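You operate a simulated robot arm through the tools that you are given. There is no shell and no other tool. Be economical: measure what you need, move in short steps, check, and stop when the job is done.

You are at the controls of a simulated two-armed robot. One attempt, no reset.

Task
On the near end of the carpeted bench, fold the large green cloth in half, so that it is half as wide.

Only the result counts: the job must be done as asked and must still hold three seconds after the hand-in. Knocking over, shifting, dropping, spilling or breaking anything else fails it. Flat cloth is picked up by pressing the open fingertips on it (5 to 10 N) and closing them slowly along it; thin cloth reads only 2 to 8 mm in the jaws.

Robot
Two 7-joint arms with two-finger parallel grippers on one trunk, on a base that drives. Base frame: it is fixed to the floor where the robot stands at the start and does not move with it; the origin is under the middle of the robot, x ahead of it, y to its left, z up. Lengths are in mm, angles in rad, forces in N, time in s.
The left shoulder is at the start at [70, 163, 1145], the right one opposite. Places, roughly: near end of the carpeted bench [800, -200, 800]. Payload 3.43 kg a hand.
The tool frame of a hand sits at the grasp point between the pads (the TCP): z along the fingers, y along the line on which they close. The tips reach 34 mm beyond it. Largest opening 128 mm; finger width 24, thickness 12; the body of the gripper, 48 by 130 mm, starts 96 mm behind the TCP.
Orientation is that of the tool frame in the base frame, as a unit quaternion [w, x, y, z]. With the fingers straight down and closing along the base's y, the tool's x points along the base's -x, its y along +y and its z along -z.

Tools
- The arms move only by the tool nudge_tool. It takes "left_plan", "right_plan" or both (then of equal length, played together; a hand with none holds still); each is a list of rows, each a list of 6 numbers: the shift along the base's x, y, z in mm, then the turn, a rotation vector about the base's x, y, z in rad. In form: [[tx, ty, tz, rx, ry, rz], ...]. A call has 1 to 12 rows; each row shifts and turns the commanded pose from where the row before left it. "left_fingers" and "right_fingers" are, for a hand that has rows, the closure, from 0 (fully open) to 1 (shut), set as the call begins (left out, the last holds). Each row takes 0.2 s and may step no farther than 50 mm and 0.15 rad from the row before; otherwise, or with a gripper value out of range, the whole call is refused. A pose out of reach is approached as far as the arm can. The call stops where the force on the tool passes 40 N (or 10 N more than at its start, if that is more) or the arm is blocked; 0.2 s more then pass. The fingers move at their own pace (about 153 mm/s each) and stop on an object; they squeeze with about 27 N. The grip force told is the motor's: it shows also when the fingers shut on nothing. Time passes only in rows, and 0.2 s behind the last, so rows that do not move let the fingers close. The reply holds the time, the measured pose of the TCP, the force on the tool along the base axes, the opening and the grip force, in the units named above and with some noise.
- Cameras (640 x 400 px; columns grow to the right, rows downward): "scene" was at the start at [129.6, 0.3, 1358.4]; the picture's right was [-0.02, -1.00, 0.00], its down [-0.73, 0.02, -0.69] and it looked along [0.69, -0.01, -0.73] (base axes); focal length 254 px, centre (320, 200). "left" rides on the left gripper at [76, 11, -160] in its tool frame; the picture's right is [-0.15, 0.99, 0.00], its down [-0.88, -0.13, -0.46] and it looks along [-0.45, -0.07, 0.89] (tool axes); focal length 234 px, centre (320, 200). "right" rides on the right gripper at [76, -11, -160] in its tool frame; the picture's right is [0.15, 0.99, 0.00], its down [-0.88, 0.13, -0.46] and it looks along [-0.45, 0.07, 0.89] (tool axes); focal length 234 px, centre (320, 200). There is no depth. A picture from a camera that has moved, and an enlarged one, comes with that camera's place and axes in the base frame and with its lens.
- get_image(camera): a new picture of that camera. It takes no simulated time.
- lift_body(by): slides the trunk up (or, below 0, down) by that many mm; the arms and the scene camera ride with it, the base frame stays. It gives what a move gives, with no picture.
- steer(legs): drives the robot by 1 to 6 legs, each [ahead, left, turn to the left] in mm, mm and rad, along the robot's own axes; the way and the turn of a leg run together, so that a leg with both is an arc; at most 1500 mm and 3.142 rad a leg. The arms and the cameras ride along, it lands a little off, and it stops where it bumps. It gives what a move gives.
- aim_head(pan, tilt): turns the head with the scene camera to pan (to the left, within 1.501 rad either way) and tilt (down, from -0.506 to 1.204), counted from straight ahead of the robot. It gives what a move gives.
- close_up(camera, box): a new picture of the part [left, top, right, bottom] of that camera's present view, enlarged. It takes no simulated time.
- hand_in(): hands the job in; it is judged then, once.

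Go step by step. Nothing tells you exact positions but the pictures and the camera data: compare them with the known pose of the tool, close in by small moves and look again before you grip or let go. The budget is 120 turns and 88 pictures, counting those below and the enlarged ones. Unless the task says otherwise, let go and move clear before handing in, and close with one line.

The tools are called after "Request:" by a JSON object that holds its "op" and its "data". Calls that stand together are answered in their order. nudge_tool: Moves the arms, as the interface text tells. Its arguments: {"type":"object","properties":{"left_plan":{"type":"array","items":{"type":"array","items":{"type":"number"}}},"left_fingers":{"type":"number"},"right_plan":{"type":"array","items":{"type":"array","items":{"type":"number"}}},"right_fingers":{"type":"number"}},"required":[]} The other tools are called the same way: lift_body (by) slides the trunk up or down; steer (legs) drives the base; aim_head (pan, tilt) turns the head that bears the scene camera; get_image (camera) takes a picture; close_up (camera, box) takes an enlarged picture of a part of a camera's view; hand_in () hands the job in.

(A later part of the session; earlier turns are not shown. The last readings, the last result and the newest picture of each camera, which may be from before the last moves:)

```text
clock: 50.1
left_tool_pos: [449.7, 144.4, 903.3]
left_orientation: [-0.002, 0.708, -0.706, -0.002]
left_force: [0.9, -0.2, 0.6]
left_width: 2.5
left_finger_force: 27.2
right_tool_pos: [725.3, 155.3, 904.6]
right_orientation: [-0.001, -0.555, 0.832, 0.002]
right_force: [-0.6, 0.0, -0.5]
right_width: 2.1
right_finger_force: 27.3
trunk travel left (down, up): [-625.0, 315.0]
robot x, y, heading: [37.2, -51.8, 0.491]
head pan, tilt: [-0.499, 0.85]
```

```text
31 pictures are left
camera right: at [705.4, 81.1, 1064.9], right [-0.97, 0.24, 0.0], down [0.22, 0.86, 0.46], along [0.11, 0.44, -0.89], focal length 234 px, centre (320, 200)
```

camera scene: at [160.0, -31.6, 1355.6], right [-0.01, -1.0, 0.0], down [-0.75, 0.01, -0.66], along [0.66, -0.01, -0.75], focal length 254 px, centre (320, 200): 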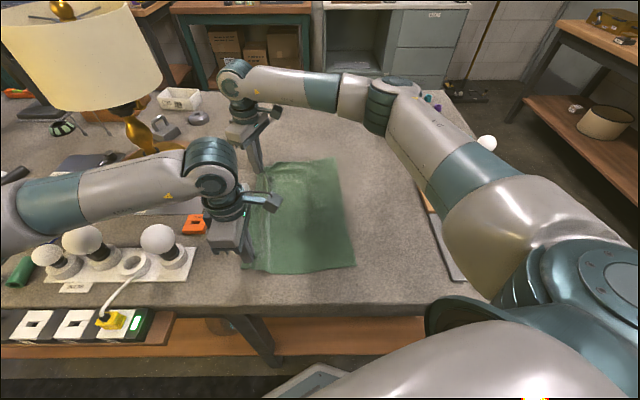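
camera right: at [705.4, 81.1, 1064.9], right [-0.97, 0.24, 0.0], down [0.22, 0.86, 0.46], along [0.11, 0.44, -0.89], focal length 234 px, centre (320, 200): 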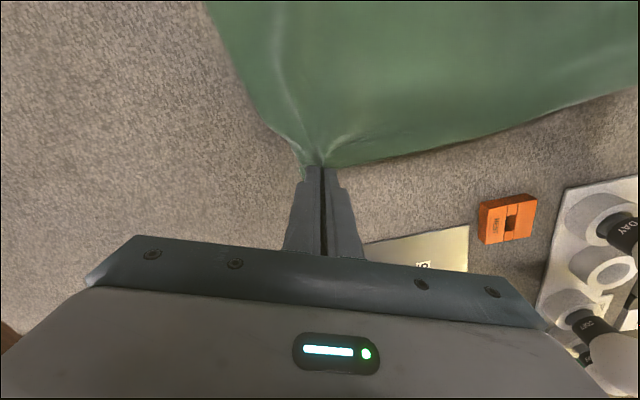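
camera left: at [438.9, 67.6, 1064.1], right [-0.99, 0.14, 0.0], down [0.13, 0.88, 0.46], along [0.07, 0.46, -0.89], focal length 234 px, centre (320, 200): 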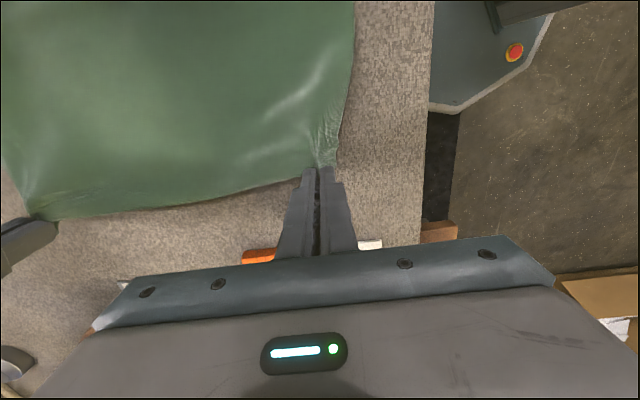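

Both sides hold just the rim now. Check the whole cloth from the scene camera to plan the fold line.

Request:
{"op": "close_up", "data": {"camera": "scene", "box": [220, 130, 400, 290]}}

```text
2.50 times, centred on (310, 210) of scene
camera zoom: at [160.2, -31.5, 1355.4], right [-0.01, -1.0, 0.0], down [-0.75, 0.01, -0.66], along [0.66, -0.01, -0.75], focal length 636 px, centre (345, 175)
```

zoom: 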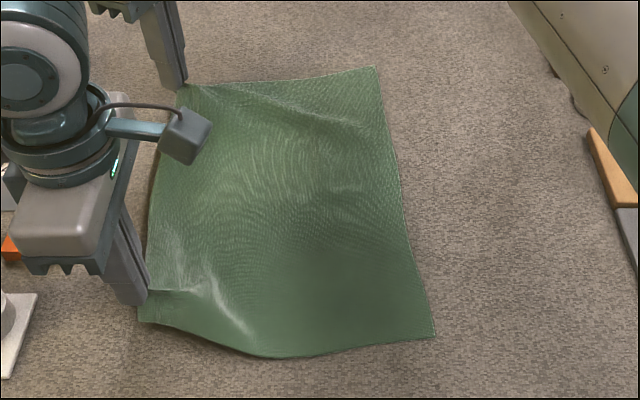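

Right edge is at (427,−117)→(805,−81). I'll carry the edge on a circular arc about the midline while tilting the hands with the fold so the sheet stays in line with the grip.

Request:
{"op": "nudge_tool", "data": {"left_plan": [[0, -11, 13, 0.1125, 0, 0], [0, -11, 13, 0.1125, 0, 0], [0, -11, 13, 0.1125, 0, 0], [0, -11, 13, 0.1125, 0, 0]], "right_plan": [[0, -6, 13, 0.1125, 0, 0], [0, -6, 13, 0.1125, 0, 0], [0, -7, 13, 0.1125, 0, 0], [0, -7, 13, 0.1125, 0, 0]]}}

Request:
{"op": "get_image", "data": {"camera": "scene"}}

```text
clock: 51.1
left_tool_pos: [450.7, 97.7, 956.6]
left_orientation: [-0.162, 0.689, -0.688, -0.161]
left_force: [0.9, -1.3, 0.6]
left_width: 2.4
left_finger_force: 27.5
right_tool_pos: [727.0, 126.8, 958.1]
right_orientation: [0.125, -0.542, 0.809, 0.188]
right_force: [-0.4, 0.2, -1.1]
right_width: 1.8
right_finger_force: 26.8
trunk travel left (down, up): [-625.0, 315.0]
robot x, y, heading: [39.1, -54.5, 0.492]
head pan, tilt: [-0.499, 0.85]
```

```text
29 pictures are left
camera scene: at [160.1, -34.3, 1355.5], right [-0.01, -1.0, 0.0], down [-0.75, 0.01, -0.66], along [0.66, 0.0, -0.75], focal length 254 px, centre (320, 200)
```

scene: 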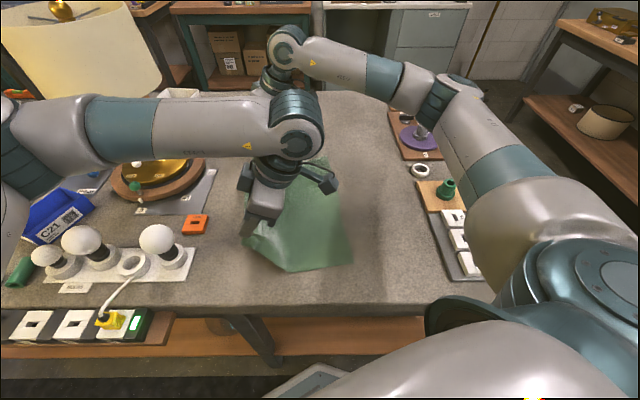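

Tilt works. Next arc portion: more tilt and lift, then drive right.

Request:
{"op": "nudge_tool", "data": {"left_plan": [[0, -4, 10, 0.117, 0, 0], [0, -4, 10, 0.117, 0, 0], [0, -4, 9, 0.116, 0, 0]], "right_plan": [[0, -4, 10, 0.117, 0, 0], [0, -4, 10, 0.117, 0, 0], [0, -4, 9, 0.116, 0, 0]]}}

Request:
{"op": "steer", "data": {"legs": [[-31, -58, 0]]}}

Request:
{"op": "get_image", "data": {"camera": "scene"}}

```text
clock: 51.9
left_tool_pos: [450.1, 88.0, 986.4]
left_orientation: [-0.279, 0.651, -0.65, -0.277]
left_force: [0.1, -0.7, -0.1]
left_width: 2.3
left_finger_force: 26.6
right_tool_pos: [726.2, 117.4, 983.3]
right_orientation: [0.203, -0.519, 0.773, 0.305]
right_force: [-1.3, 0.9, -0.6]
right_width: 1.9
right_finger_force: 27.0
right hand out of reach, approached as far as the arm can: row 3
trunk travel left (down, up): [-625.0, 315.0]
robot x, y, heading: [36.9, -56.8, 0.491]
head pan, tilt: [-0.499, 0.85]
```

```text
clock: 52.9
left_tool_pos: [450.1, 21.8, 987.3]
left_orientation: [-0.277, 0.651, -0.65, -0.276]
left_force: [-0.1, -0.3, 0.0]
left_width: 2.5
left_finger_force: 27.0
right_tool_pos: [726.8, 52.5, 983.3]
right_orientation: [0.202, -0.517, 0.775, 0.303]
right_force: [0.4, 0.4, -0.3]
right_width: 1.9
right_finger_force: 26.9
trunk travel left (down, up): [-625.0, 315.0]
robot x, y, heading: [38.1, -118.0, 0.488]
head pan, tilt: [-0.499, 0.85]
```

```text
28 pictures are left
camera scene: at [159.3, -96.4, 1355.5], right [-0.01, -1.0, 0.0], down [-0.75, 0.01, -0.66], along [0.66, -0.01, -0.75], focal length 254 px, centre (320, 200)
```

scene: 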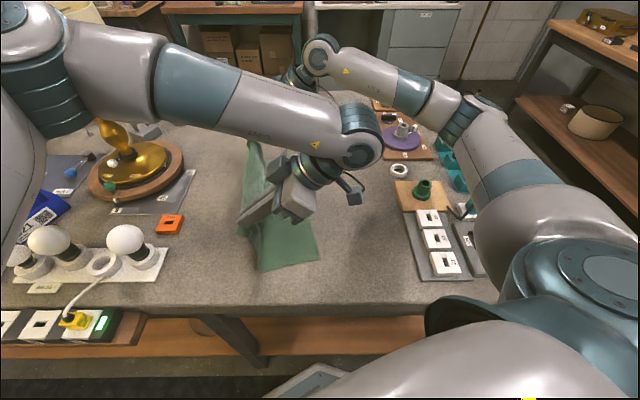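

Continuing: drive another ~107 mm right, then lower along the arc.

Request:
{"op": "steer", "data": {"legs": [[-50, -94, 0]]}}

Request:
{"op": "nudge_tool", "data": {"left_plan": [[0, 0, -15, 0, 0, 0], [0, 0, -13, 0, 0, 0]], "right_plan": [[0, 0, -15, 0, 0, 0], [0, 0, -13, 0, 0, 0]]}}

Request:
{"op": "get_image", "data": {"camera": "scene"}}

Request:
{"op": "get_image", "data": {"camera": "right"}}

```text
clock: 54.1
left_tool_pos: [451.4, -81.7, 986.3]
left_orientation: [0.278, -0.65, 0.65, 0.278]
left_force: [0.7, 0.2, -0.2]
left_width: 2.4
left_finger_force: 27.4
right_tool_pos: [725.1, -52.7, 984.0]
right_orientation: [0.202, -0.517, 0.774, 0.304]
right_force: [0.8, -0.5, 0.4]
right_width: 1.6
right_finger_force: 27.2
trunk travel left (down, up): [-625.0, 315.0]
robot x, y, heading: [37.2, -225.5, 0.485]
head pan, tilt: [-0.499, 0.85]
```

```text
clock: 54.7
left_tool_pos: [452.6, -82.4, 958.9]
left_orientation: [0.278, -0.651, 0.651, 0.276]
left_force: [0.7, 0.3, 0.9]
left_width: 2.5
left_finger_force: 27.1
right_tool_pos: [725.7, -53.0, 961.9]
right_orientation: [0.203, -0.517, 0.775, 0.303]
right_force: [-0.8, -0.2, -0.4]
right_width: 1.7
right_finger_force: 27.0
right hand out of reach, approached as far as the arm can: row 2
trunk travel left (down, up): [-625.0, 315.0]
robot x, y, heading: [36.5, -226.2, 0.489]
head pan, tilt: [-0.499, 0.85]
```

```text
27 pictures are left
camera scene: at [159.8, -200.9, 1355.6], right [-0.01, -1.0, 0.0], down [-0.75, 0.01, -0.66], along [0.66, -0.01, -0.75], focal length 254 px, centre (320, 200)
```

scene: 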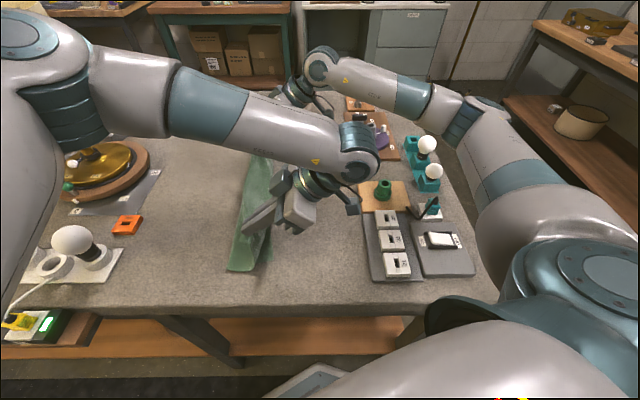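

```text
26 pictures are left
camera right: at [705.1, -215.3, 1028.7], right [-0.97, 0.18, 0.17], down [0.22, 0.33, 0.92], along [0.11, 0.93, -0.35], focal length 234 px, centre (320, 200)
```

right: 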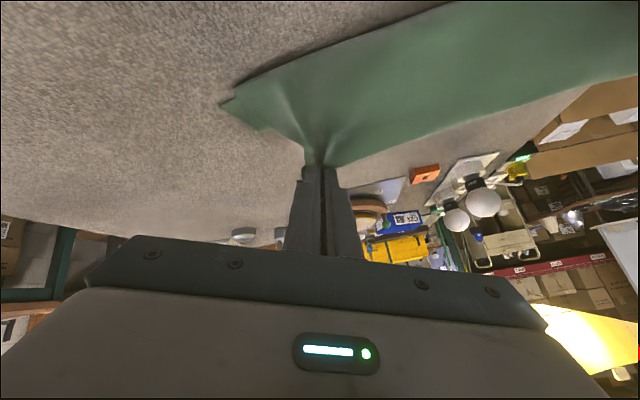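

The fold line sits near y≈0 now. The right arm is near a limit, so I'll finish the arc using the base and trunk.

Request:
{"op": "steer", "data": {"legs": [[-10, -19, 0]]}}

Request:
{"op": "lift_body", "data": {"by": -25}}

Request:
{"op": "get_image", "data": {"camera": "scene"}}

Request:
{"op": "get_image", "data": {"camera": "left"}}

```text
clock: 55.5
left_tool_pos: [450.7, -100.4, 957.9]
left_orientation: [-0.277, 0.651, -0.65, -0.277]
left_force: [-0.6, -0.7, -0.3]
left_width: 2.2
left_finger_force: 27.2
right_tool_pos: [724.1, -71.2, 961.6]
right_orientation: [0.202, -0.517, 0.776, 0.302]
right_force: [-0.3, -0.1, -0.2]
right_width: 2.0
right_finger_force: 27.0
trunk travel left (down, up): [-625.0, 315.0]
robot x, y, heading: [35.7, -245.3, 0.487]
head pan, tilt: [-0.499, 0.85]
```

```text
clock: 56.2
left_tool_pos: [451.3, -102.3, 933.6]
left_orientation: [-0.278, 0.651, -0.65, -0.277]
left_force: [0.8, 0.2, 0.1]
left_width: 2.2
left_finger_force: 26.9
right_tool_pos: [724.6, -72.8, 938.0]
right_orientation: [0.203, -0.517, 0.775, 0.302]
right_force: [1.0, -0.5, 0.6]
right_width: 2.0
right_finger_force: 27.3
trunk travel left (down, up): [-600.0, 340.0]
robot x, y, heading: [36.2, -244.2, 0.491]
head pan, tilt: [-0.499, 0.85]
```

```text
25 pictures are left
camera scene: at [159.3, -221.2, 1330.6], right [-0.01, -1.0, 0.0], down [-0.75, 0.01, -0.66], along [0.66, -0.01, -0.75], focal length 254 px, centre (320, 200)
```

scene: 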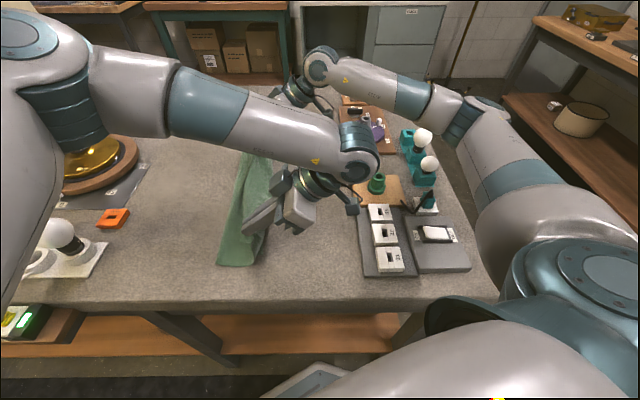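

```text
24 pictures are left
camera left: at [439.9, -270.2, 990.9], right [-0.99, 0.1, 0.1], down [0.13, 0.28, 0.95], along [0.07, 0.95, -0.29], focal length 234 px, centre (320, 200)
```

left: 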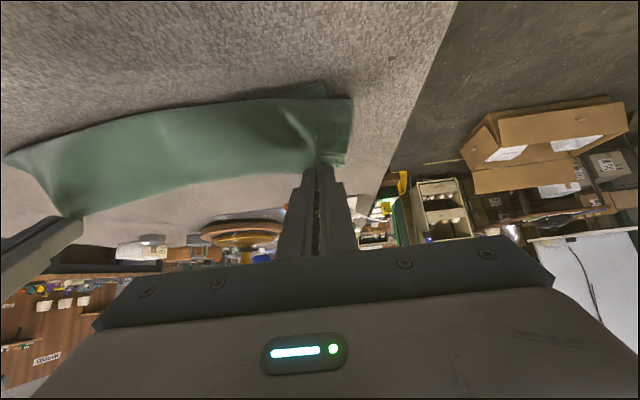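

The far-bottom layer got peeled too far (fold line near y≈−5 with the fixed edge near y≈−97). I'll go back left ~100 mm to re-lay it, get low, then pull the top layer across close to the surface so the fold line settles at the middle.

Request:
{"op": "steer", "data": {"legs": [[52, 97, 0]]}}

Request:
{"op": "lift_body", "data": {"by": -52}}

Request:
{"op": "get_image", "data": {"camera": "scene"}}

Request:
{"op": "get_image", "data": {"camera": "left"}}

```text
clock: 57.4
left_tool_pos: [454.6, 11.1, 933.6]
left_orientation: [-0.277, 0.651, -0.65, -0.277]
left_force: [-1.2, 0.1, -0.2]
left_width: 2.5
left_finger_force: 27.1
right_tool_pos: [727.1, 40.5, 936.2]
right_orientation: [0.202, -0.518, 0.775, 0.302]
right_force: [1.1, 0.4, -0.1]
right_width: 1.9
right_finger_force: 27.2
trunk travel left (down, up): [-600.0, 340.0]
robot x, y, heading: [41.0, -135.8, 0.491]
head pan, tilt: [-0.499, 0.85]
```

```text
clock: 58.3
left_tool_pos: [454.2, 8.5, 881.5]
left_orientation: [-0.278, 0.651, -0.65, -0.276]
left_force: [-0.3, 0.6, 0.6]
left_width: 2.2
left_finger_force: 27.1
right_tool_pos: [727.5, 37.9, 884.4]
right_orientation: [0.202, -0.518, 0.775, 0.302]
right_force: [-0.3, -0.4, 0.8]
right_width: 1.6
right_finger_force: 26.8
trunk travel left (down, up): [-548.0, 392.0]
robot x, y, heading: [42.7, -132.2, 0.496]
head pan, tilt: [-0.499, 0.85]
```

```text
23 pictures are left
camera scene: at [162.3, -109.8, 1278.6], right [-0.01, -1.0, 0.0], down [-0.75, 0.01, -0.66], along [0.66, -0.01, -0.75], focal length 254 px, centre (320, 200)
```

scene: 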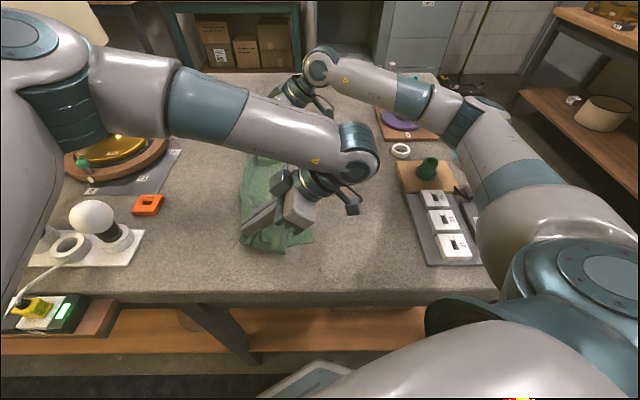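

```text
22 pictures are left
camera left: at [442.8, -158.6, 938.9], right [-0.99, 0.1, 0.1], down [0.13, 0.28, 0.95], along [0.07, 0.95, -0.29], focal length 234 px, centre (320, 200)
```

left: 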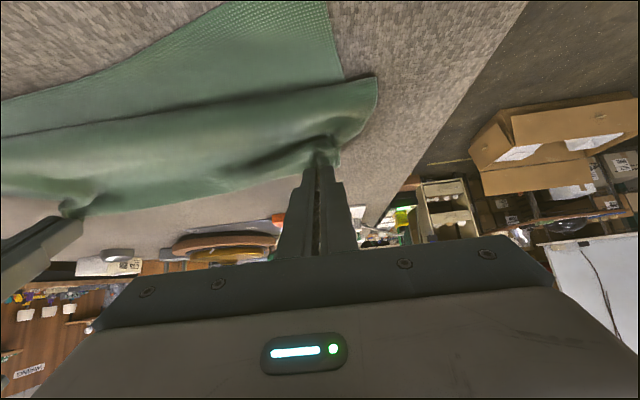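

Now pull across at low height.

Request:
{"op": "steer", "data": {"legs": [[-47, -88, 0]]}}

Request:
{"op": "get_image", "data": {"camera": "scene"}}

Request:
{"op": "get_image", "data": {"camera": "left"}}

Request:
{"op": "get_image", "data": {"camera": "right"}}

```text
clock: 59.5
left_tool_pos: [453.1, -89.4, 881.1]
left_orientation: [-0.278, 0.651, -0.649, -0.277]
left_force: [0.8, -0.2, -0.2]
left_width: 2.6
left_finger_force: 27.2
right_tool_pos: [726.8, -59.4, 884.3]
right_orientation: [0.202, -0.518, 0.774, 0.303]
right_force: [-1.1, -0.5, 0.6]
right_width: 1.7
right_finger_force: 27.1
trunk travel left (down, up): [-548.0, 392.0]
robot x, y, heading: [38.7, -235.4, 0.493]
head pan, tilt: [-0.499, 0.85]
```

```text
21 pictures are left
camera scene: at [161.5, -210.2, 1278.5], right [-0.01, -1.0, 0.0], down [-0.75, 0.01, -0.66], along [0.66, 0.0, -0.75], focal length 254 px, centre (320, 200)
```

scene: 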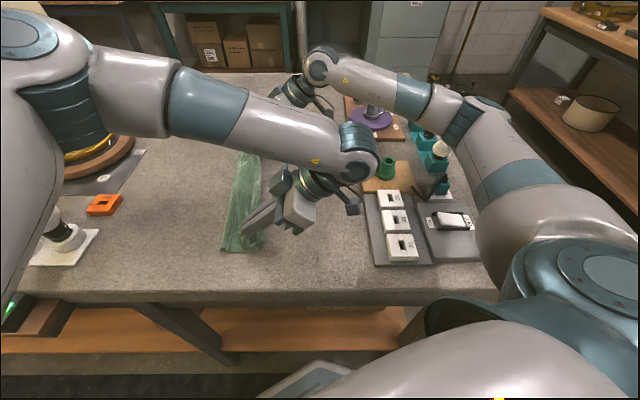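

```text
20 pictures are left
camera left: at [442.1, -258.0, 938.7], right [-0.99, 0.1, 0.1], down [0.13, 0.28, 0.95], along [0.06, 0.95, -0.29], focal length 234 px, centre (320, 200)
```

left: 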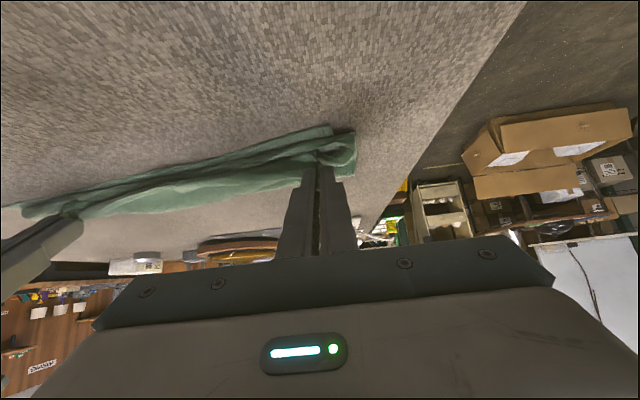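

```text
19 pictures are left
camera right: at [706.9, -221.7, 951.9], right [-0.97, 0.18, 0.17], down [0.22, 0.33, 0.92], along [0.11, 0.93, -0.35], focal length 234 px, centre (320, 200)
```

right: 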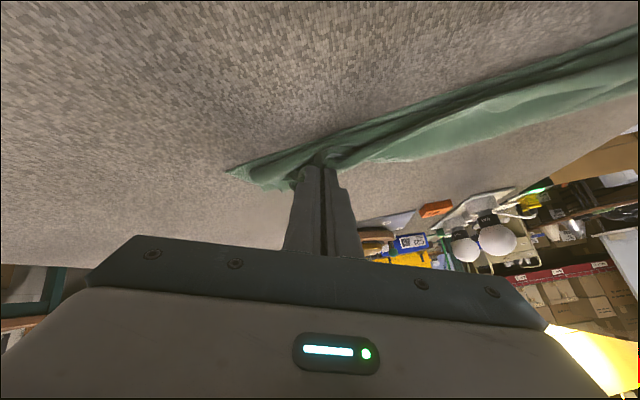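

The sheet makes an S-bend because it exits the fingers the wrong way. Better: straighten the hands, pull the top layer fully across past the fixed edge, release, then re-grip the (now right-facing) edge from above and ease it back to the correct line.

Request:
{"op": "nudge_tool", "data": {"left_plan": [[0, 3, 3, -0.115, 0, 0], [0, 3, 3, -0.115, 0, 0], [0, 3, 3, -0.115, 0, 0], [0, 3, 3, -0.115, 0, 0], [0, 3, 3, -0.115, 0, 0], [0, 3, 3, -0.115, 0, 0], [0, 3, 2, -0.11, 0, 0]], "right_plan": [[0, 3, 3, -0.115, 0, 0], [0, 3, 3, -0.115, 0, 0], [0, 3, 3, -0.115, 0, 0], [0, 3, 3, -0.115, 0, 0], [0, 3, 3, -0.115, 0, 0], [0, 3, 3, -0.115, 0, 0], [0, 3, 2, -0.11, 0, 0]]}}

Request:
{"op": "steer", "data": {"legs": [[-56, -105, 0]]}}

Request:
{"op": "get_image", "data": {"camera": "scene"}}

```text
clock: 61.1
left_tool_pos: [453.6, -66.5, 900.3]
left_orientation: [0.0, 0.709, -0.706, -0.001]
left_force: [0.7, 0.5, -0.8]
left_width: 2.4
left_finger_force: 27.2
right_tool_pos: [728.0, -36.1, 904.2]
right_orientation: [-0.017, -0.556, 0.831, -0.024]
right_force: [-0.2, 1.2, 0.7]
right_width: 2.0
right_finger_force: 27.2
trunk travel left (down, up): [-548.0, 392.0]
robot x, y, heading: [44.4, -232.8, 0.491]
head pan, tilt: [-0.499, 0.85]
```

```text
clock: 62.3
left_tool_pos: [453.9, -186.9, 900.3]
left_orientation: [-0.001, 0.709, -0.705, -0.003]
left_force: [0.9, 0.0, -0.4]
left_width: 2.4
left_finger_force: 26.8
right_tool_pos: [727.4, -156.7, 903.8]
right_orientation: [-0.016, -0.556, 0.831, -0.023]
right_force: [0.0, -0.3, 0.0]
right_width: 1.9
right_finger_force: 27.3
trunk travel left (down, up): [-548.0, 392.0]
robot x, y, heading: [42.4, -353.9, 0.493]
head pan, tilt: [-0.499, 0.85]
```

```text
18 pictures are left
camera scene: at [162.3, -329.1, 1278.5], right [-0.01, -1.0, 0.0], down [-0.75, 0.01, -0.66], along [0.66, 0.0, -0.75], focal length 254 px, centre (320, 200)
```

scene: 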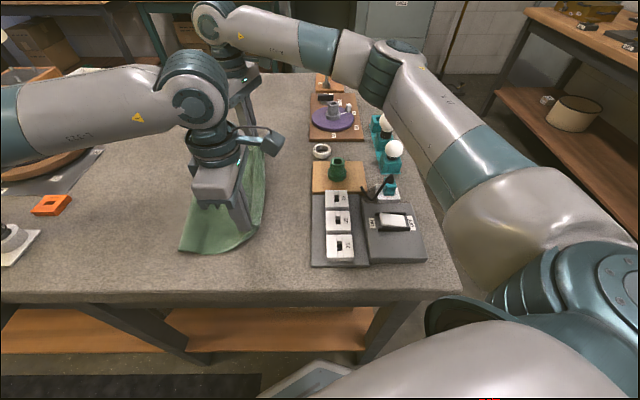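

The stiff cloth keeps looping with this grip. New plan: lay it flat again, then pinch it at both ends of its midline, lift so both halves hang down together, and lay it down sideways – that gives a clean half fold. First carry the edge back left.

Request:
{"op": "lift_body", "data": {"by": 77}}

Request:
{"op": "steer", "data": {"legs": [[155, 291, 0]]}}

Request:
{"op": "lift_body", "data": {"by": -50}}

Request:
{"op": "get_image", "data": {"camera": "scene"}}

```text
clock: 63.5
left_tool_pos: [453.4, -186.5, 979.2]
left_orientation: [-0.001, 0.709, -0.705, -0.003]
left_force: [0.1, 0.4, -1.1]
left_width: 2.4
left_finger_force: 27.3
right_tool_pos: [727.2, -155.8, 979.8]
right_orientation: [-0.016, -0.557, 0.83, -0.022]
right_force: [-1.2, -0.1, -0.6]
right_width: 1.8
right_finger_force: 27.8
trunk travel left (down, up): [-625.0, 315.0]
robot x, y, heading: [40.4, -349.8, 0.49]
head pan, tilt: [-0.499, 0.85]
```

```text
clock: 65.6
left_tool_pos: [449.3, 141.2, 977.9]
left_orientation: [-0.002, 0.709, -0.705, -0.002]
left_force: [-0.1, 1.2, 0.4]
left_width: 2.2
left_finger_force: 27.2
right_tool_pos: [722.6, 172.4, 980.7]
right_orientation: [-0.017, -0.557, 0.83, -0.022]
right_force: [-0.6, -0.6, 0.1]
right_width: 2.1
right_finger_force: 27.2
trunk travel left (down, up): [-625.0, 315.0]
robot x, y, heading: [33.5, -24.5, 0.493]
head pan, tilt: [-0.499, 0.85]
```

```text
clock: 66.5
left_tool_pos: [448.3, 139.9, 927.9]
left_orientation: [-0.001, 0.709, -0.706, -0.003]
left_force: [0.5, -0.9, -0.3]
left_width: 2.6
left_finger_force: 27.0
right_tool_pos: [723.6, 170.6, 932.2]
right_orientation: [-0.017, -0.556, 0.831, -0.023]
right_force: [0.2, 0.5, 0.7]
right_width: 1.9
right_finger_force: 26.7
trunk travel left (down, up): [-575.0, 365.0]
robot x, y, heading: [37.9, -22.5, 0.486]
head pan, tilt: [-0.499, 0.85]
```

```text
17 pictures are left
camera scene: at [157.5, -1.5, 1305.6], right [-0.01, -1.0, 0.0], down [-0.75, 0.01, -0.66], along [0.66, 0.0, -0.75], focal length 254 px, centre (320, 200)
```

scene: 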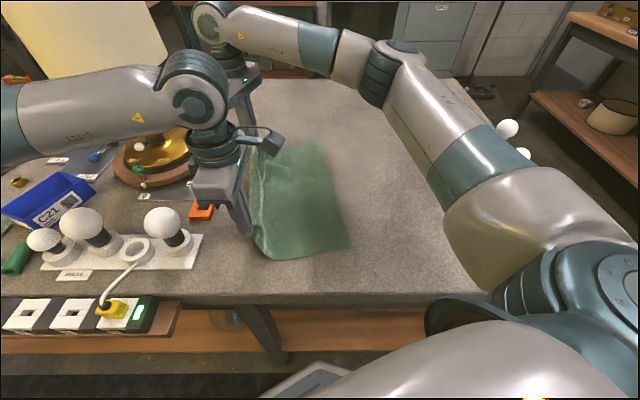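

The fixed side has crept left too (right corners ≈(448,−67) and (810,−10)). I'll lay this edge down here and release it with a spread, then drag the right side back out flat.

Request:
{"op": "nudge_tool", "data": {"left_plan": [[0, 2, -20, 0, 0, 0], [0, 2, -20, 0, 0, 0], [0, 2, -19, 0, 0, 0], [0, 0, 0, 0, 0, 0]], "right_plan": [[0, 0, -20, 0, 0, 0], [0, 0, -20, 0, 0, 0], [0, 0, -22, 0, 0, 0], [0, 0, 0, 0, 0, 0]]}}

Request:
{"op": "nudge_tool", "data": {"left_plan": [[0, 0, 0, 0, 0, 0], [0, 0, 0, 0, 0, 0]], "right_plan": [[0, 0, 0, 0, 0, 0], [0, 0, 0, 0, 0, 0]], "left_fingers": 0.85, "right_fingers": 0.85}}

Request:
{"op": "nudge_tool", "data": {"left_plan": [[0, 0, 0, 0, 0, 0], [0, 0, 0, 0, 0, 0]], "right_plan": [[0, 0, 0, 0, 0, 0], [0, 0, 0, 0, 0, 0]], "left_fingers": 0.65, "right_fingers": 0.65}}

Request:
{"op": "nudge_tool", "data": {"left_plan": [[0, 0, 20, 0, 0, 0], [0, 0, 40, 0, 0, 0], [0, 0, 40, 0, 0, 0]], "right_plan": [[0, 0, 20, 0, 0, 0], [0, 0, 40, 0, 0, 0], [0, 0, 40, 0, 0, 0]]}}

Request:
{"op": "nudge_tool", "data": {"left_plan": [[0, -15, 0, 0, 0, -0.131], [0, -15, 0, 0, 0, -0.131], [0, -15, 0, 0, 0, -0.131], [0, -15, 0, 0, 0, -0.131], [0, -15, 0, 0, 0, -0.131], [0, -15, 0, 0, 0, -0.131], [0, -15, 0, 0, 0, -0.131], [0, -15, 0, 0, 0, -0.131], [0, -15, 0, 0, 0, -0.131], [0, -15, 0, 0, 0, -0.131], [0, -15, 0, 0, 0, -0.131], [0, -15, 0, 0, 0, -0.13]], "right_plan": [[0, -12, 0, 0, 0, -0.131], [0, -12, 0, 0, 0, -0.131], [0, -12, 0, 0, 0, -0.131], [0, -12, 0, 0, 0, -0.131], [0, -12, 0, 0, 0, -0.131], [0, -12, 0, 0, 0, -0.131], [0, -12, 0, 0, 0, -0.131], [0, -12, 0, 0, 0, -0.131], [0, -12, 0, 0, 0, -0.131], [0, -12, 0, 0, 0, -0.131], [0, -12, 0, 0, 0, -0.131], [0, -12, 0, 0, 0, -0.13]]}}

Request:
{"op": "get_image", "data": {"camera": "scene"}}

```text
clock: 67.5
left_tool_pos: [448.6, 144.9, 867.3]
left_orientation: [-0.001, 0.709, -0.705, -0.003]
left_force: [0.4, 0.2, 0.5]
left_width: 2.8
left_finger_force: 27.4
right_tool_pos: [722.5, 170.6, 869.3]
right_orientation: [-0.016, -0.556, 0.831, -0.022]
right_force: [0.1, 0.4, 0.9]
right_width: 1.9
right_finger_force: 27.2
trunk travel left (down, up): [-575.0, 365.0]
robot x, y, heading: [40.3, -27.4, 0.491]
head pan, tilt: [-0.499, 0.85]
```

```text
clock: 68.2
left_tool_pos: [448.6, 145.3, 866.6]
left_orientation: [-0.001, 0.709, -0.705, -0.002]
left_force: [0.3, 0.3, 0.7]
left_width: 19.2
left_finger_force: 0.0
right_tool_pos: [723.8, 171.3, 869.7]
right_orientation: [-0.017, -0.556, 0.831, -0.023]
right_force: [-0.8, -0.5, 0.3]
right_width: 19.3
right_finger_force: 0.1
trunk travel left (down, up): [-575.0, 365.0]
robot x, y, heading: [37.8, -29.3, 0.496]
head pan, tilt: [-0.499, 0.85]
```

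```text
clock: 68.8
left_tool_pos: [448.8, 145.5, 867.3]
left_orientation: [-0.001, 0.709, -0.706, -0.003]
left_force: [0.2, -0.7, 1.6]
left_width: 44.6
left_finger_force: 0.0
right_tool_pos: [723.6, 171.2, 869.0]
right_orientation: [-0.017, -0.556, 0.831, -0.023]
right_force: [0.1, 0.3, -0.6]
right_width: 44.9
right_finger_force: 0.0
trunk travel left (down, up): [-575.0, 365.0]
robot x, y, heading: [37.8, -27.1, 0.49]
head pan, tilt: [-0.499, 0.85]
```

```text
clock: 69.5
left_tool_pos: [446.7, 146.0, 970.1]
left_orientation: [-0.001, 0.708, -0.706, -0.003]
left_force: [-0.5, 0.3, 0.4]
left_width: 44.6
left_finger_force: 0.1
right_tool_pos: [723.3, 170.1, 967.7]
right_orientation: [-0.016, -0.556, 0.831, -0.023]
right_force: [0.5, 0.9, 0.3]
right_width: 44.7
right_finger_force: 0.2
trunk travel left (down, up): [-575.0, 365.0]
robot x, y, heading: [39.4, -23.3, 0.49]
head pan, tilt: [-0.499, 0.85]
```

```text
clock: 72.2
left_tool_pos: [448.5, -35.5, 970.0]
left_orientation: [0.002, -0.001, 1.0, 0.002]
left_force: [0.0, 0.2, 0.5]
left_width: 44.9
left_finger_force: 0.0
right_tool_pos: [723.8, 26.0, 971.0]
right_orientation: [-0.027, 0.196, 0.98, -0.006]
right_force: [1.3, 0.5, 0.4]
right_width: 44.8
right_finger_force: 0.1
trunk travel left (down, up): [-575.0, 365.0]
robot x, y, heading: [35.3, -24.3, 0.487]
head pan, tilt: [-0.499, 0.85]
```

```text
16 pictures are left
camera scene: at [157.9, -2.5, 1305.5], right [-0.01, -1.0, 0.0], down [-0.75, 0.01, -0.66], along [0.66, 0.0, -0.75], focal length 254 px, centre (320, 200)
```

scene: 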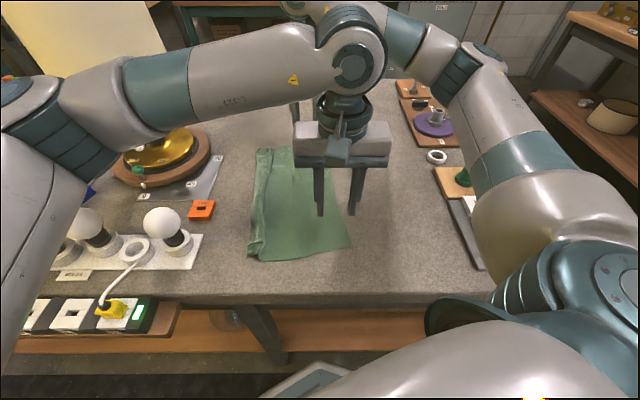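

Left edge is down with a wrinkle band. Now press the open fingertips on the right side of the cloth at both ends and drag it out to the right to flatten and square it.

Request:
{"op": "nudge_tool", "data": {"left_plan": [[5, 2, -30, 0, 0, 0], [6, 3, -30, 0, 0, 0], [0, 0, -35, 0, 0, 0], [0, 0, 0, 0, 0, 0]], "right_plan": [[17, -2, -30, 0.004, -0.018, 0.13], [17, -2, -30, 0.004, -0.018, 0.13], [17, -2, -36, 0.004, -0.018, 0.13], [0, 0, 0, 0, 0, 0]]}}

Request:
{"op": "nudge_tool", "data": {"left_plan": [[0, 0, -6, 0, 0, 0], [0, 0, 0, 0, 0, 0]], "right_plan": [[0, 0, -6, 0, 0, 0], [0, 0, 0, 0, 0, 0]]}}

```text
clock: 73.2
left_tool_pos: [457.6, -29.1, 873.4]
left_orientation: [0.003, -0.001, 1.0, 0.001]
left_force: [-0.5, 0.4, 0.5]
left_width: 44.9
left_finger_force: 0.0
right_tool_pos: [773.2, 19.9, 873.1]
right_orientation: [-0.001, 0.0, 1.0, 0.001]
right_force: [0.3, -0.9, -0.6]
right_width: 44.7
right_finger_force: 0.1
trunk travel left (down, up): [-575.0, 365.0]
robot x, y, heading: [36.2, -28.1, 0.494]
head pan, tilt: [-0.499, 0.85]
```

```text
clock: 73.8
left_tool_pos: [459.6, -29.7, 868.2]
left_orientation: [0.002, -0.002, 1.0, 0.0]
left_force: [-0.2, -0.2, -0.1]
left_width: 44.8
left_finger_force: 0.0
right_tool_pos: [772.5, 19.5, 865.9]
right_orientation: [-0.002, 0.001, 1.0, 0.002]
right_force: [-0.9, 0.3, -0.1]
right_width: 44.7
right_finger_force: 0.1
trunk travel left (down, up): [-575.0, 365.0]
robot x, y, heading: [36.4, -27.1, 0.491]
head pan, tilt: [-0.499, 0.85]
```

Request:
{"op": "nudge_tool", "data": {"left_plan": [[0, 0, -2, 0, 0, 0], [0, 0, 0, 0, 0, 0]], "right_plan": [[0, 0, -1, 0, 0, 0], [0, 0, 0, 0, 0, 0]]}}

Request:
{"op": "nudge_tool", "data": {"left_plan": [[0, 0, -1, 0, 0, 0], [0, 0, 0, 0, 0, 0]], "right_plan": [[0, 0, -1, 0, 0, 0], [0, 0, 0, 0, 0, 0]]}}

```text
clock: 74.3
left_tool_pos: [459.1, -29.1, 865.4]
left_orientation: [0.003, -0.002, 1.0, 0.001]
left_force: [0.1, -0.4, 1.6]
left_width: 45.3
left_finger_force: 0.4
right_tool_pos: [773.1, 19.4, 865.0]
right_orientation: [-0.001, 0.001, 1.0, 0.002]
right_force: [-0.6, -0.6, 1.3]
right_width: 45.0
right_finger_force: 0.0
trunk travel left (down, up): [-575.0, 365.0]
robot x, y, heading: [38.0, -24.2, 0.496]
head pan, tilt: [-0.499, 0.85]
```

```text
clock: 75.0
left_tool_pos: [460.3, -30.2, 865.6]
left_orientation: [0.004, -0.003, 1.0, 0.0]
left_force: [1.4, 0.6, 16.5]
left_width: 45.1
left_finger_force: 0.1
right_tool_pos: [772.8, 19.2, 865.9]
right_orientation: [-0.001, 0.001, 1.0, 0.001]
right_force: [-0.1, -1.0, 1.6]
right_width: 45.1
right_finger_force: 0.2
trunk travel left (down, up): [-575.0, 365.0]
robot x, y, heading: [35.3, -26.4, 0.491]
head pan, tilt: [-0.499, 0.85]
```

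Request:
{"op": "nudge_tool", "data": {"left_plan": [[0, 0, -0.1, 0, 0, 0], [0, 0, 0, 0, 0, 0]], "right_plan": [[0, 0, -1, 0, 0, 0], [0, 0, 0, 0, 0, 0]]}}

Request:
{"op": "nudge_tool", "data": {"left_plan": [[-2, -8, 0, 0, 0, 0], [-2, -8, 0, 0, 0, 0], [-2, -8, 0, 0, 0, 0], [-2, -8, 0, 0, 0, 0]], "right_plan": [[-1, -14, 0, 0, 0, 0], [-1, -14, 0, 0, 0, 0], [-1, -14, 0, 0, 0, 0], [-1, -14, 0, 0, 0, 0]]}}

Request:
{"op": "get_image", "data": {"camera": "scene"}}

```text
clock: 75.5
left_tool_pos: [460.4, -28.8, 865.1]
left_orientation: [0.004, -0.001, 1.0, 0.001]
left_force: [7.7, -0.7, 17.6]
left_width: 45.2
left_finger_force: 0.2
right_tool_pos: [773.9, 20.4, 865.2]
right_orientation: [0.0, 0.0, 1.0, 0.002]
right_force: [-1.3, -2.9, 11.3]
right_width: 45.1
right_finger_force: 0.3
trunk travel left (down, up): [-575.0, 365.0]
robot x, y, heading: [35.7, -25.1, 0.491]
head pan, tilt: [-0.499, 0.85]
```

```text
clock: 76.5
left_tool_pos: [450.2, -59.5, 865.7]
left_orientation: [0.004, -0.003, 1.0, 0.001]
left_force: [2.5, 11.2, 26.7]
left_width: 39.1
left_finger_force: 0.0
right_tool_pos: [768.1, -34.8, 865.1]
right_orientation: [-0.001, 0.001, 1.0, 0.0]
right_force: [0.8, 1.2, 3.1]
right_width: 44.2
right_finger_force: 0.0
trunk travel left (down, up): [-575.0, 365.0]
robot x, y, heading: [38.0, -25.1, 0.487]
head pan, tilt: [-0.499, 0.85]
```

```text
15 pictures are left
camera scene: at [155.8, -0.1, 1305.9], right [-0.01, -1.0, 0.0], down [-0.75, 0.0, -0.66], along [0.66, 0.0, -0.75], focal length 254 px, centre (320, 200)
```

scene: 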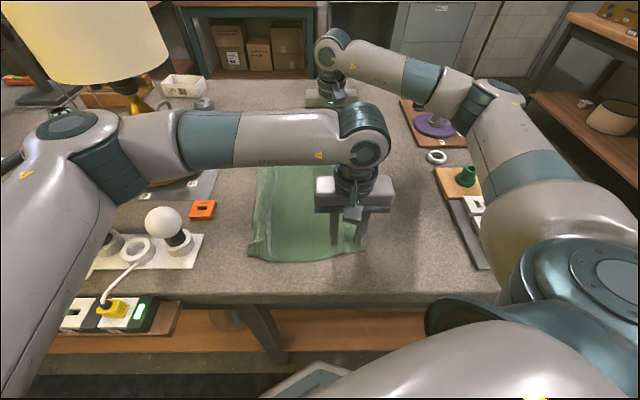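

Dragging works on the near end; the far hand needs a bit more pressure. Continue.

Request:
{"op": "nudge_tool", "data": {"left_plan": [[0, 0, 0.3, 0, 0, 0], [0, 0, 0, 0, 0, 0]], "right_plan": [[0, 0, -0.9, 0, 0, 0], [0, 0, 0, 0, 0, 0]]}}

Request:
{"op": "nudge_tool", "data": {"left_plan": [[0, -7, 0, 0, 0, 0], [0, -7, 0, 0, 0, 0], [0, -7, 0, 0, 0, 0], [0, -7, 0, 0, 0, 0]], "right_plan": [[0, -13, 0, 0, 0, 0], [0, -13, 0, 0, 0, 0], [0, -13, 0, 0, 0, 0], [0, -13, 0, 0, 0, 0]]}}

Request:
{"op": "nudge_tool", "data": {"left_plan": [[0, 0, 20, 0, 0, 0], [0, 0, 50, 0, 0, 0], [0, 0, 50, 0, 0, 0], [0, -40, 30, 0, 0, 0], [0, -50, 0, 0, 0, 0], [0, -50, 0, 0, 0, 0]], "right_plan": [[0, 0, 20, 0, 0, 0], [0, 0, 50, 0, 0, 0], [0, 0, 50, 0, 0, 0], [0, 0, 0, 0, 0, 0], [0, 0, 0, 0, 0, 0], [0, 0, 0, 0, 0, 0]]}}

Request:
{"op": "get_image", "data": {"camera": "scene"}}

```text
clock: 77.2
left_tool_pos: [448.6, -60.8, 865.1]
left_orientation: [0.003, -0.001, 1.0, 0.0]
left_force: [5.2, 4.1, 14.2]
left_width: 41.9
left_finger_force: 0.0
right_tool_pos: [767.3, -33.7, 864.7]
right_orientation: [0.0, 0.001, 1.0, 0.001]
right_force: [-3.3, 2.7, 13.0]
right_width: 43.7
right_finger_force: 0.1
trunk travel left (down, up): [-575.0, 365.0]
robot x, y, heading: [36.3, -24.9, 0.487]
head pan, tilt: [-0.499, 0.85]
```

```text
clock: 78.2
left_tool_pos: [450.2, -87.6, 865.8]
left_orientation: [0.004, -0.001, 1.0, 0.0]
left_force: [0.4, 1.0, 0.6]
left_width: 44.8
left_finger_force: 0.0
right_tool_pos: [768.5, -85.1, 865.5]
right_orientation: [0.001, 0.001, 1.0, 0.002]
right_force: [0.2, 9.6, 22.8]
right_width: 39.8
right_finger_force: 0.0
trunk travel left (down, up): [-575.0, 365.0]
robot x, y, heading: [36.9, -25.6, 0.497]
head pan, tilt: [-0.499, 0.85]
```

```text
clock: 79.5
left_tool_pos: [453.7, -126.7, 1016.8]
left_orientation: [0.003, -0.002, 1.0, 0.001]
left_force: [-0.7, -0.1, -1.2]
left_width: 44.7
left_finger_force: 0.1
left hand out of reach, approached as far as the arm can: row 5, 6
right_tool_pos: [772.8, -87.6, 986.0]
right_orientation: [-0.001, 0.001, 1.0, 0.002]
right_force: [-0.6, 0.0, 1.2]
right_width: 44.7
right_finger_force: 0.0
trunk travel left (down, up): [-575.0, 365.0]
robot x, y, heading: [32.0, -23.3, 0.491]
head pan, tilt: [-0.499, 0.85]
```

```text
14 pictures are left
camera scene: at [158.2, -1.8, 1305.5], right [-0.01, -1.0, 0.0], down [-0.75, 0.01, -0.66], along [0.66, 0.0, -0.75], focal length 254 px, centre (320, 200)
```

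scene: 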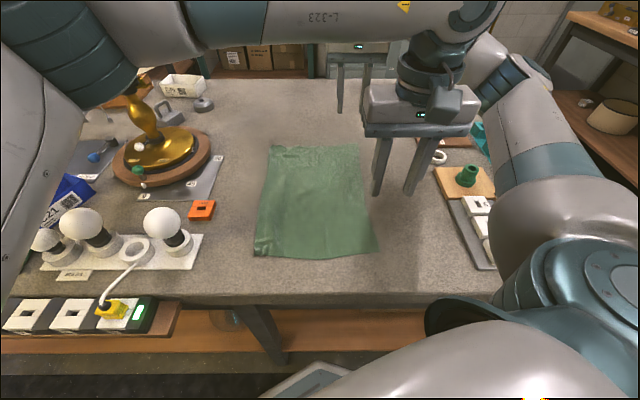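

The cloth is flat and square again: corners ≈(422,135), (433,−124), (793,146), (795,−123). Midline ends are about (425,5) and (794,11). Move both hands there and descend.

Request:
{"op": "nudge_tool", "data": {"left_plan": [[-3, 44, 0, 0, 0, 0], [-4, 44, -17, 0, 0, 0], [-4, 44, -40, 0, 0, 0], [0, 0, -40, 0, 0, 0], [0, 0, -40, 0, 0, 0], [0, 0, -6, 0, 0, 0], [0, 0, 0, 0, 0, 0]], "right_plan": [[1, 33, 0, 0, 0, 0], [1, 33, -10, 0, 0, 0], [0, 33, -30, 0, 0, 0], [0, 0, -35, 0, 0, 0], [0, 0, -35, 0, 0, 0], [0, 0, -4, 0, 0, 0], [0, 0, 0, 0, 0, 0]], "left_fingers": 0.72, "right_fingers": 0.72}}

Request:
{"op": "get_image", "data": {"camera": "left"}}

Request:
{"op": "get_image", "data": {"camera": "right"}}

```text
refused: row 3 steps farther than a row can; nothing moved
```

```text
13 pictures are left
camera left: at [376.4, -116.1, 1177.3], right [0.14, 0.99, 0.0], down [0.88, -0.13, 0.46], along [0.46, -0.06, -0.89], focal length 234 px, centre (320, 200)
```

left: 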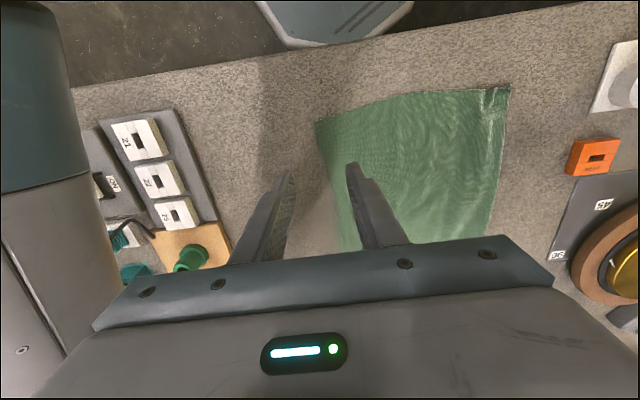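

```text
12 pictures are left
camera right: at [695.2, -98.4, 1145.8], right [-0.14, 0.99, 0.0], down [0.88, 0.13, 0.45], along [0.45, 0.07, -0.89], focal length 234 px, centre (320, 200)
```

right: 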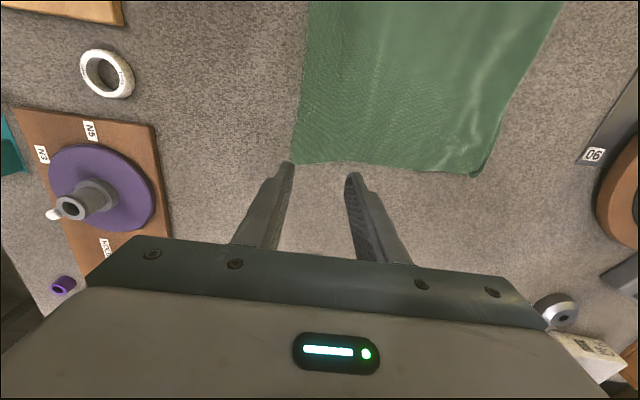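

Row too long; refining from these views: midline material points are about y≈+11 (near, edge x≈417) and y≈+16 (far, edge x≈788).

Request:
{"op": "nudge_tool", "data": {"left_plan": [[-4, 46, 0, 0, 0, 0], [-6, 46, 0, 0, 0, 0], [-6, 46, 0, 0, 0, 0], [0, 0, -40, 0, 0, 0], [0, 0, -40, 0, 0, 0], [0, 0, -40, 0, 0, 0], [0, 0, -23, 0, 0, 0], [0, 0, 0, 0, 0, 0]], "right_plan": [[-2, 35, 0, 0, 0, 0], [-3, 35, 0, 0, 0, 0], [0, 34, 0, 0, 0, 0], [0, 0, -40, 0, 0, 0], [0, 0, -40, 0, 0, 0], [0, 0, -25, 0, 0, 0], [0, 0, -7, 0, 0, 0], [0, 0, 0, 0, 0, 0]], "left_fingers": 0.72, "right_fingers": 0.72}}

Request:
{"op": "nudge_tool", "data": {"left_plan": [[0, 0, -4, 0, 0, 0], [0, 0, 0, 0, 0, 0]], "right_plan": [[0, 0, -4, 0, 0, 0], [0, 0, 0, 0, 0, 0]]}}

```text
clock: 81.3
left_tool_pos: [431.9, 11.5, 872.2]
left_orientation: [0.003, -0.002, 1.0, 0.001]
left_force: [-0.3, -0.6, 0.5]
left_width: 35.8
left_finger_force: 0.1
right_tool_pos: [766.1, 15.2, 870.3]
right_orientation: [-0.001, 0.001, 1.0, 0.001]
right_force: [0.4, -0.4, 0.3]
right_width: 35.9
right_finger_force: 0.0
trunk travel left (down, up): [-575.0, 365.0]
robot x, y, heading: [36.3, -24.3, 0.492]
head pan, tilt: [-0.499, 0.85]
```

```text
clock: 82.0
left_tool_pos: [434.1, 13.5, 870.0]
left_orientation: [0.002, -0.002, 1.0, 0.001]
left_force: [-1.2, 0.0, -0.2]
left_width: 36.1
left_finger_force: 0.1
right_tool_pos: [765.7, 17.5, 865.6]
right_orientation: [-0.001, 0.001, 1.0, 0.002]
right_force: [0.4, 0.5, 0.2]
right_width: 35.9
right_finger_force: 0.1
trunk travel left (down, up): [-575.0, 365.0]
robot x, y, heading: [36.0, -24.7, 0.493]
head pan, tilt: [-0.499, 0.85]
```

Request:
{"op": "nudge_tool", "data": {"left_plan": [[4, 0, -3, 0, 0, 0], [0, 0, 0, 0, 0, 0]], "right_plan": [[0, 0, -1, 0, 0, 0], [0, 0, 0, 0, 0, 0]]}}

Request:
{"op": "nudge_tool", "data": {"left_plan": [[0, 0, -1, 0, 0, 0], [0, 0, 0, 0, 0, 0]], "right_plan": [[0, 0, -1, 0, 0, 0], [0, 0, 0, 0, 0, 0]]}}

```text
clock: 82.5
left_tool_pos: [438.9, 11.3, 866.4]
left_orientation: [0.003, -0.002, 1.0, 0.001]
left_force: [-0.1, -0.7, 0.2]
left_width: 35.7
left_finger_force: 0.0
right_tool_pos: [765.4, 16.7, 865.2]
right_orientation: [-0.001, 0.001, 1.0, 0.001]
right_force: [0.2, -0.1, 1.9]
right_width: 36.0
right_finger_force: 0.1
trunk travel left (down, up): [-575.0, 365.0]
robot x, y, heading: [37.4, -28.2, 0.495]
head pan, tilt: [-0.499, 0.85]
```

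```text
clock: 83.2
left_tool_pos: [438.3, 11.0, 865.3]
left_orientation: [0.003, -0.001, 1.0, 0.001]
left_force: [0.3, 0.3, 0.4]
left_width: 35.8
left_finger_force: 0.0
right_tool_pos: [765.0, 17.1, 865.4]
right_orientation: [0.0, 0.001, 1.0, 0.002]
right_force: [2.1, -0.5, 7.5]
right_width: 36.0
right_finger_force: 0.1
trunk travel left (down, up): [-575.0, 365.0]
robot x, y, heading: [39.9, -27.7, 0.494]
head pan, tilt: [-0.499, 0.85]
```

Request:
{"op": "nudge_tool", "data": {"left_plan": [[0, 0, -1.3, 0, 0, 0], [0, 0, 0, 0, 0, 0]], "right_plan": [[0, 0, -0.4, 0, 0, 0], [0, 0, 0, 0, 0, 0]]}}

Request:
{"op": "nudge_tool", "data": {"left_plan": [[0, 0, -0.5, 0, 0, 0], [0, 0, 0, 0, 0, 0]], "right_plan": [[0, 0, 0, 0, 0, 0], [0, 0, 0, 0, 0, 0]]}}

```text
clock: 83.8
left_tool_pos: [439.8, 11.7, 864.8]
left_orientation: [0.004, -0.001, 1.0, 0.001]
left_force: [-1.9, 5.9, 18.6]
left_width: 35.0
left_finger_force: 0.0
right_tool_pos: [765.0, 18.3, 865.0]
right_orientation: [0.0, 0.001, 1.0, 0.001]
right_force: [3.6, -1.3, 7.7]
right_width: 36.2
right_finger_force: 0.0
trunk travel left (down, up): [-575.0, 365.0]
robot x, y, heading: [38.2, -25.9, 0.491]
head pan, tilt: [-0.499, 0.85]
```

```text
clock: 84.3
left_tool_pos: [439.3, 10.8, 865.3]
left_orientation: [0.004, -0.001, 1.0, 0.001]
left_force: [-0.7, 9.1, 24.3]
left_width: 34.9
left_finger_force: 0.0
right_tool_pos: [764.8, 17.5, 864.9]
right_orientation: [0.0, 0.001, 1.0, 0.001]
right_force: [3.8, -1.2, 8.2]
right_width: 36.2
right_finger_force: 0.1
trunk travel left (down, up): [-575.0, 365.0]
robot x, y, heading: [31.8, -29.8, 0.495]
head pan, tilt: [-0.499, 0.85]
```

Left presses 24 N, right 8 N; adjust and close slowly as in the first successful pinch.

Request:
{"op": "nudge_tool", "data": {"left_plan": [[0, 0, 0.5, 0, 0, 0]], "right_plan": [[0, 0, -0.4, 0, 0, 0]], "left_fingers": 0.77, "right_fingers": 0.77}}

Request:
{"op": "nudge_tool", "data": {"left_plan": [[0, 0, 0, 0, 0, 0]], "right_plan": [[0, 0, 0, 0, 0, 0]], "left_fingers": 0.82, "right_fingers": 0.82}}

Request:
{"op": "nudge_tool", "data": {"left_plan": [[0, 0, 0, 0, 0, 0]], "right_plan": [[0, 0, 0, 0, 0, 0]], "left_fingers": 0.87, "right_fingers": 0.87}}

Request:
{"op": "nudge_tool", "data": {"left_plan": [[0, 0, 0, 0, 0, 0]], "right_plan": [[0, 0, 0, 0, 0, 0]], "left_fingers": 0.93, "right_fingers": 0.93}}

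Request:
{"op": "nudge_tool", "data": {"left_plan": [[0, 0, 0, 0, 0, 0], [0, 0, 0, 0, 0, 0]], "right_plan": [[0, 0, 0, 0, 0, 0], [0, 0, 0, 0, 0, 0]], "left_fingers": 1.0, "right_fingers": 1.0}}

```text
clock: 84.8
left_tool_pos: [439.2, 9.2, 865.4]
left_orientation: [0.004, -0.002, 1.0, 0.0]
left_force: [1.4, -1.6, 20.1]
left_width: 27.2
left_finger_force: 0.1
right_tool_pos: [763.9, 18.0, 865.2]
right_orientation: [0.001, 0.0, 1.0, 0.002]
right_force: [0.9, 2.7, 10.0]
right_width: 27.3
right_finger_force: 0.1
trunk travel left (down, up): [-575.0, 365.0]
robot x, y, heading: [34.7, -24.7, 0.49]
head pan, tilt: [-0.499, 0.85]
```

```text
clock: 85.2
left_tool_pos: [439.3, 10.1, 865.2]
left_orientation: [0.003, -0.002, 1.0, 0.0]
left_force: [0.0, -0.8, 18.9]
left_width: 20.0
left_finger_force: 0.1
right_tool_pos: [764.0, 16.2, 866.3]
right_orientation: [-0.001, 0.001, 1.0, 0.002]
right_force: [0.2, 0.4, 9.9]
right_width: 21.1
right_finger_force: 0.0
trunk travel left (down, up): [-575.0, 365.0]
robot x, y, heading: [35.2, -26.9, 0.496]
head pan, tilt: [-0.499, 0.85]
```

```text
clock: 85.5
left_tool_pos: [438.8, 10.4, 865.9]
left_orientation: [0.003, -0.001, 1.0, 0.001]
left_force: [0.0, -0.2, 19.6]
left_width: 12.9
left_finger_force: 0.1
right_tool_pos: [764.3, 17.3, 865.0]
right_orientation: [0.0, 0.001, 1.0, 0.002]
right_force: [0.7, 0.6, 8.7]
right_width: 14.9
right_finger_force: 0.0
trunk travel left (down, up): [-575.0, 365.0]
robot x, y, heading: [37.2, -27.8, 0.494]
head pan, tilt: [-0.499, 0.85]
```

```text
clock: 86.0
left_tool_pos: [439.3, 9.7, 865.6]
left_orientation: [0.003, -0.001, 1.0, 0.001]
left_force: [0.7, -1.1, 18.6]
left_width: 8.7
left_finger_force: 0.1
right_tool_pos: [764.0, 16.7, 865.5]
right_orientation: [0.0, 0.001, 1.0, 0.001]
right_force: [0.1, -0.8, 9.7]
right_width: 8.9
right_finger_force: 0.1
trunk travel left (down, up): [-575.0, 365.0]
robot x, y, heading: [34.7, -27.7, 0.494]
head pan, tilt: [-0.499, 0.85]
```

```text
clock: 86.5
left_tool_pos: [438.7, 10.7, 865.1]
left_orientation: [0.003, -0.002, 1.0, 0.001]
left_force: [-0.1, -1.9, 18.0]
left_width: 6.9
left_finger_force: 26.8
right_tool_pos: [764.2, 18.3, 865.0]
right_orientation: [0.0, 0.001, 1.0, 0.002]
right_force: [-0.8, -1.3, 10.6]
right_width: 6.7
right_finger_force: 27.0
trunk travel left (down, up): [-575.0, 365.0]
robot x, y, heading: [32.0, -30.3, 0.491]
head pan, tilt: [-0.499, 0.85]
```

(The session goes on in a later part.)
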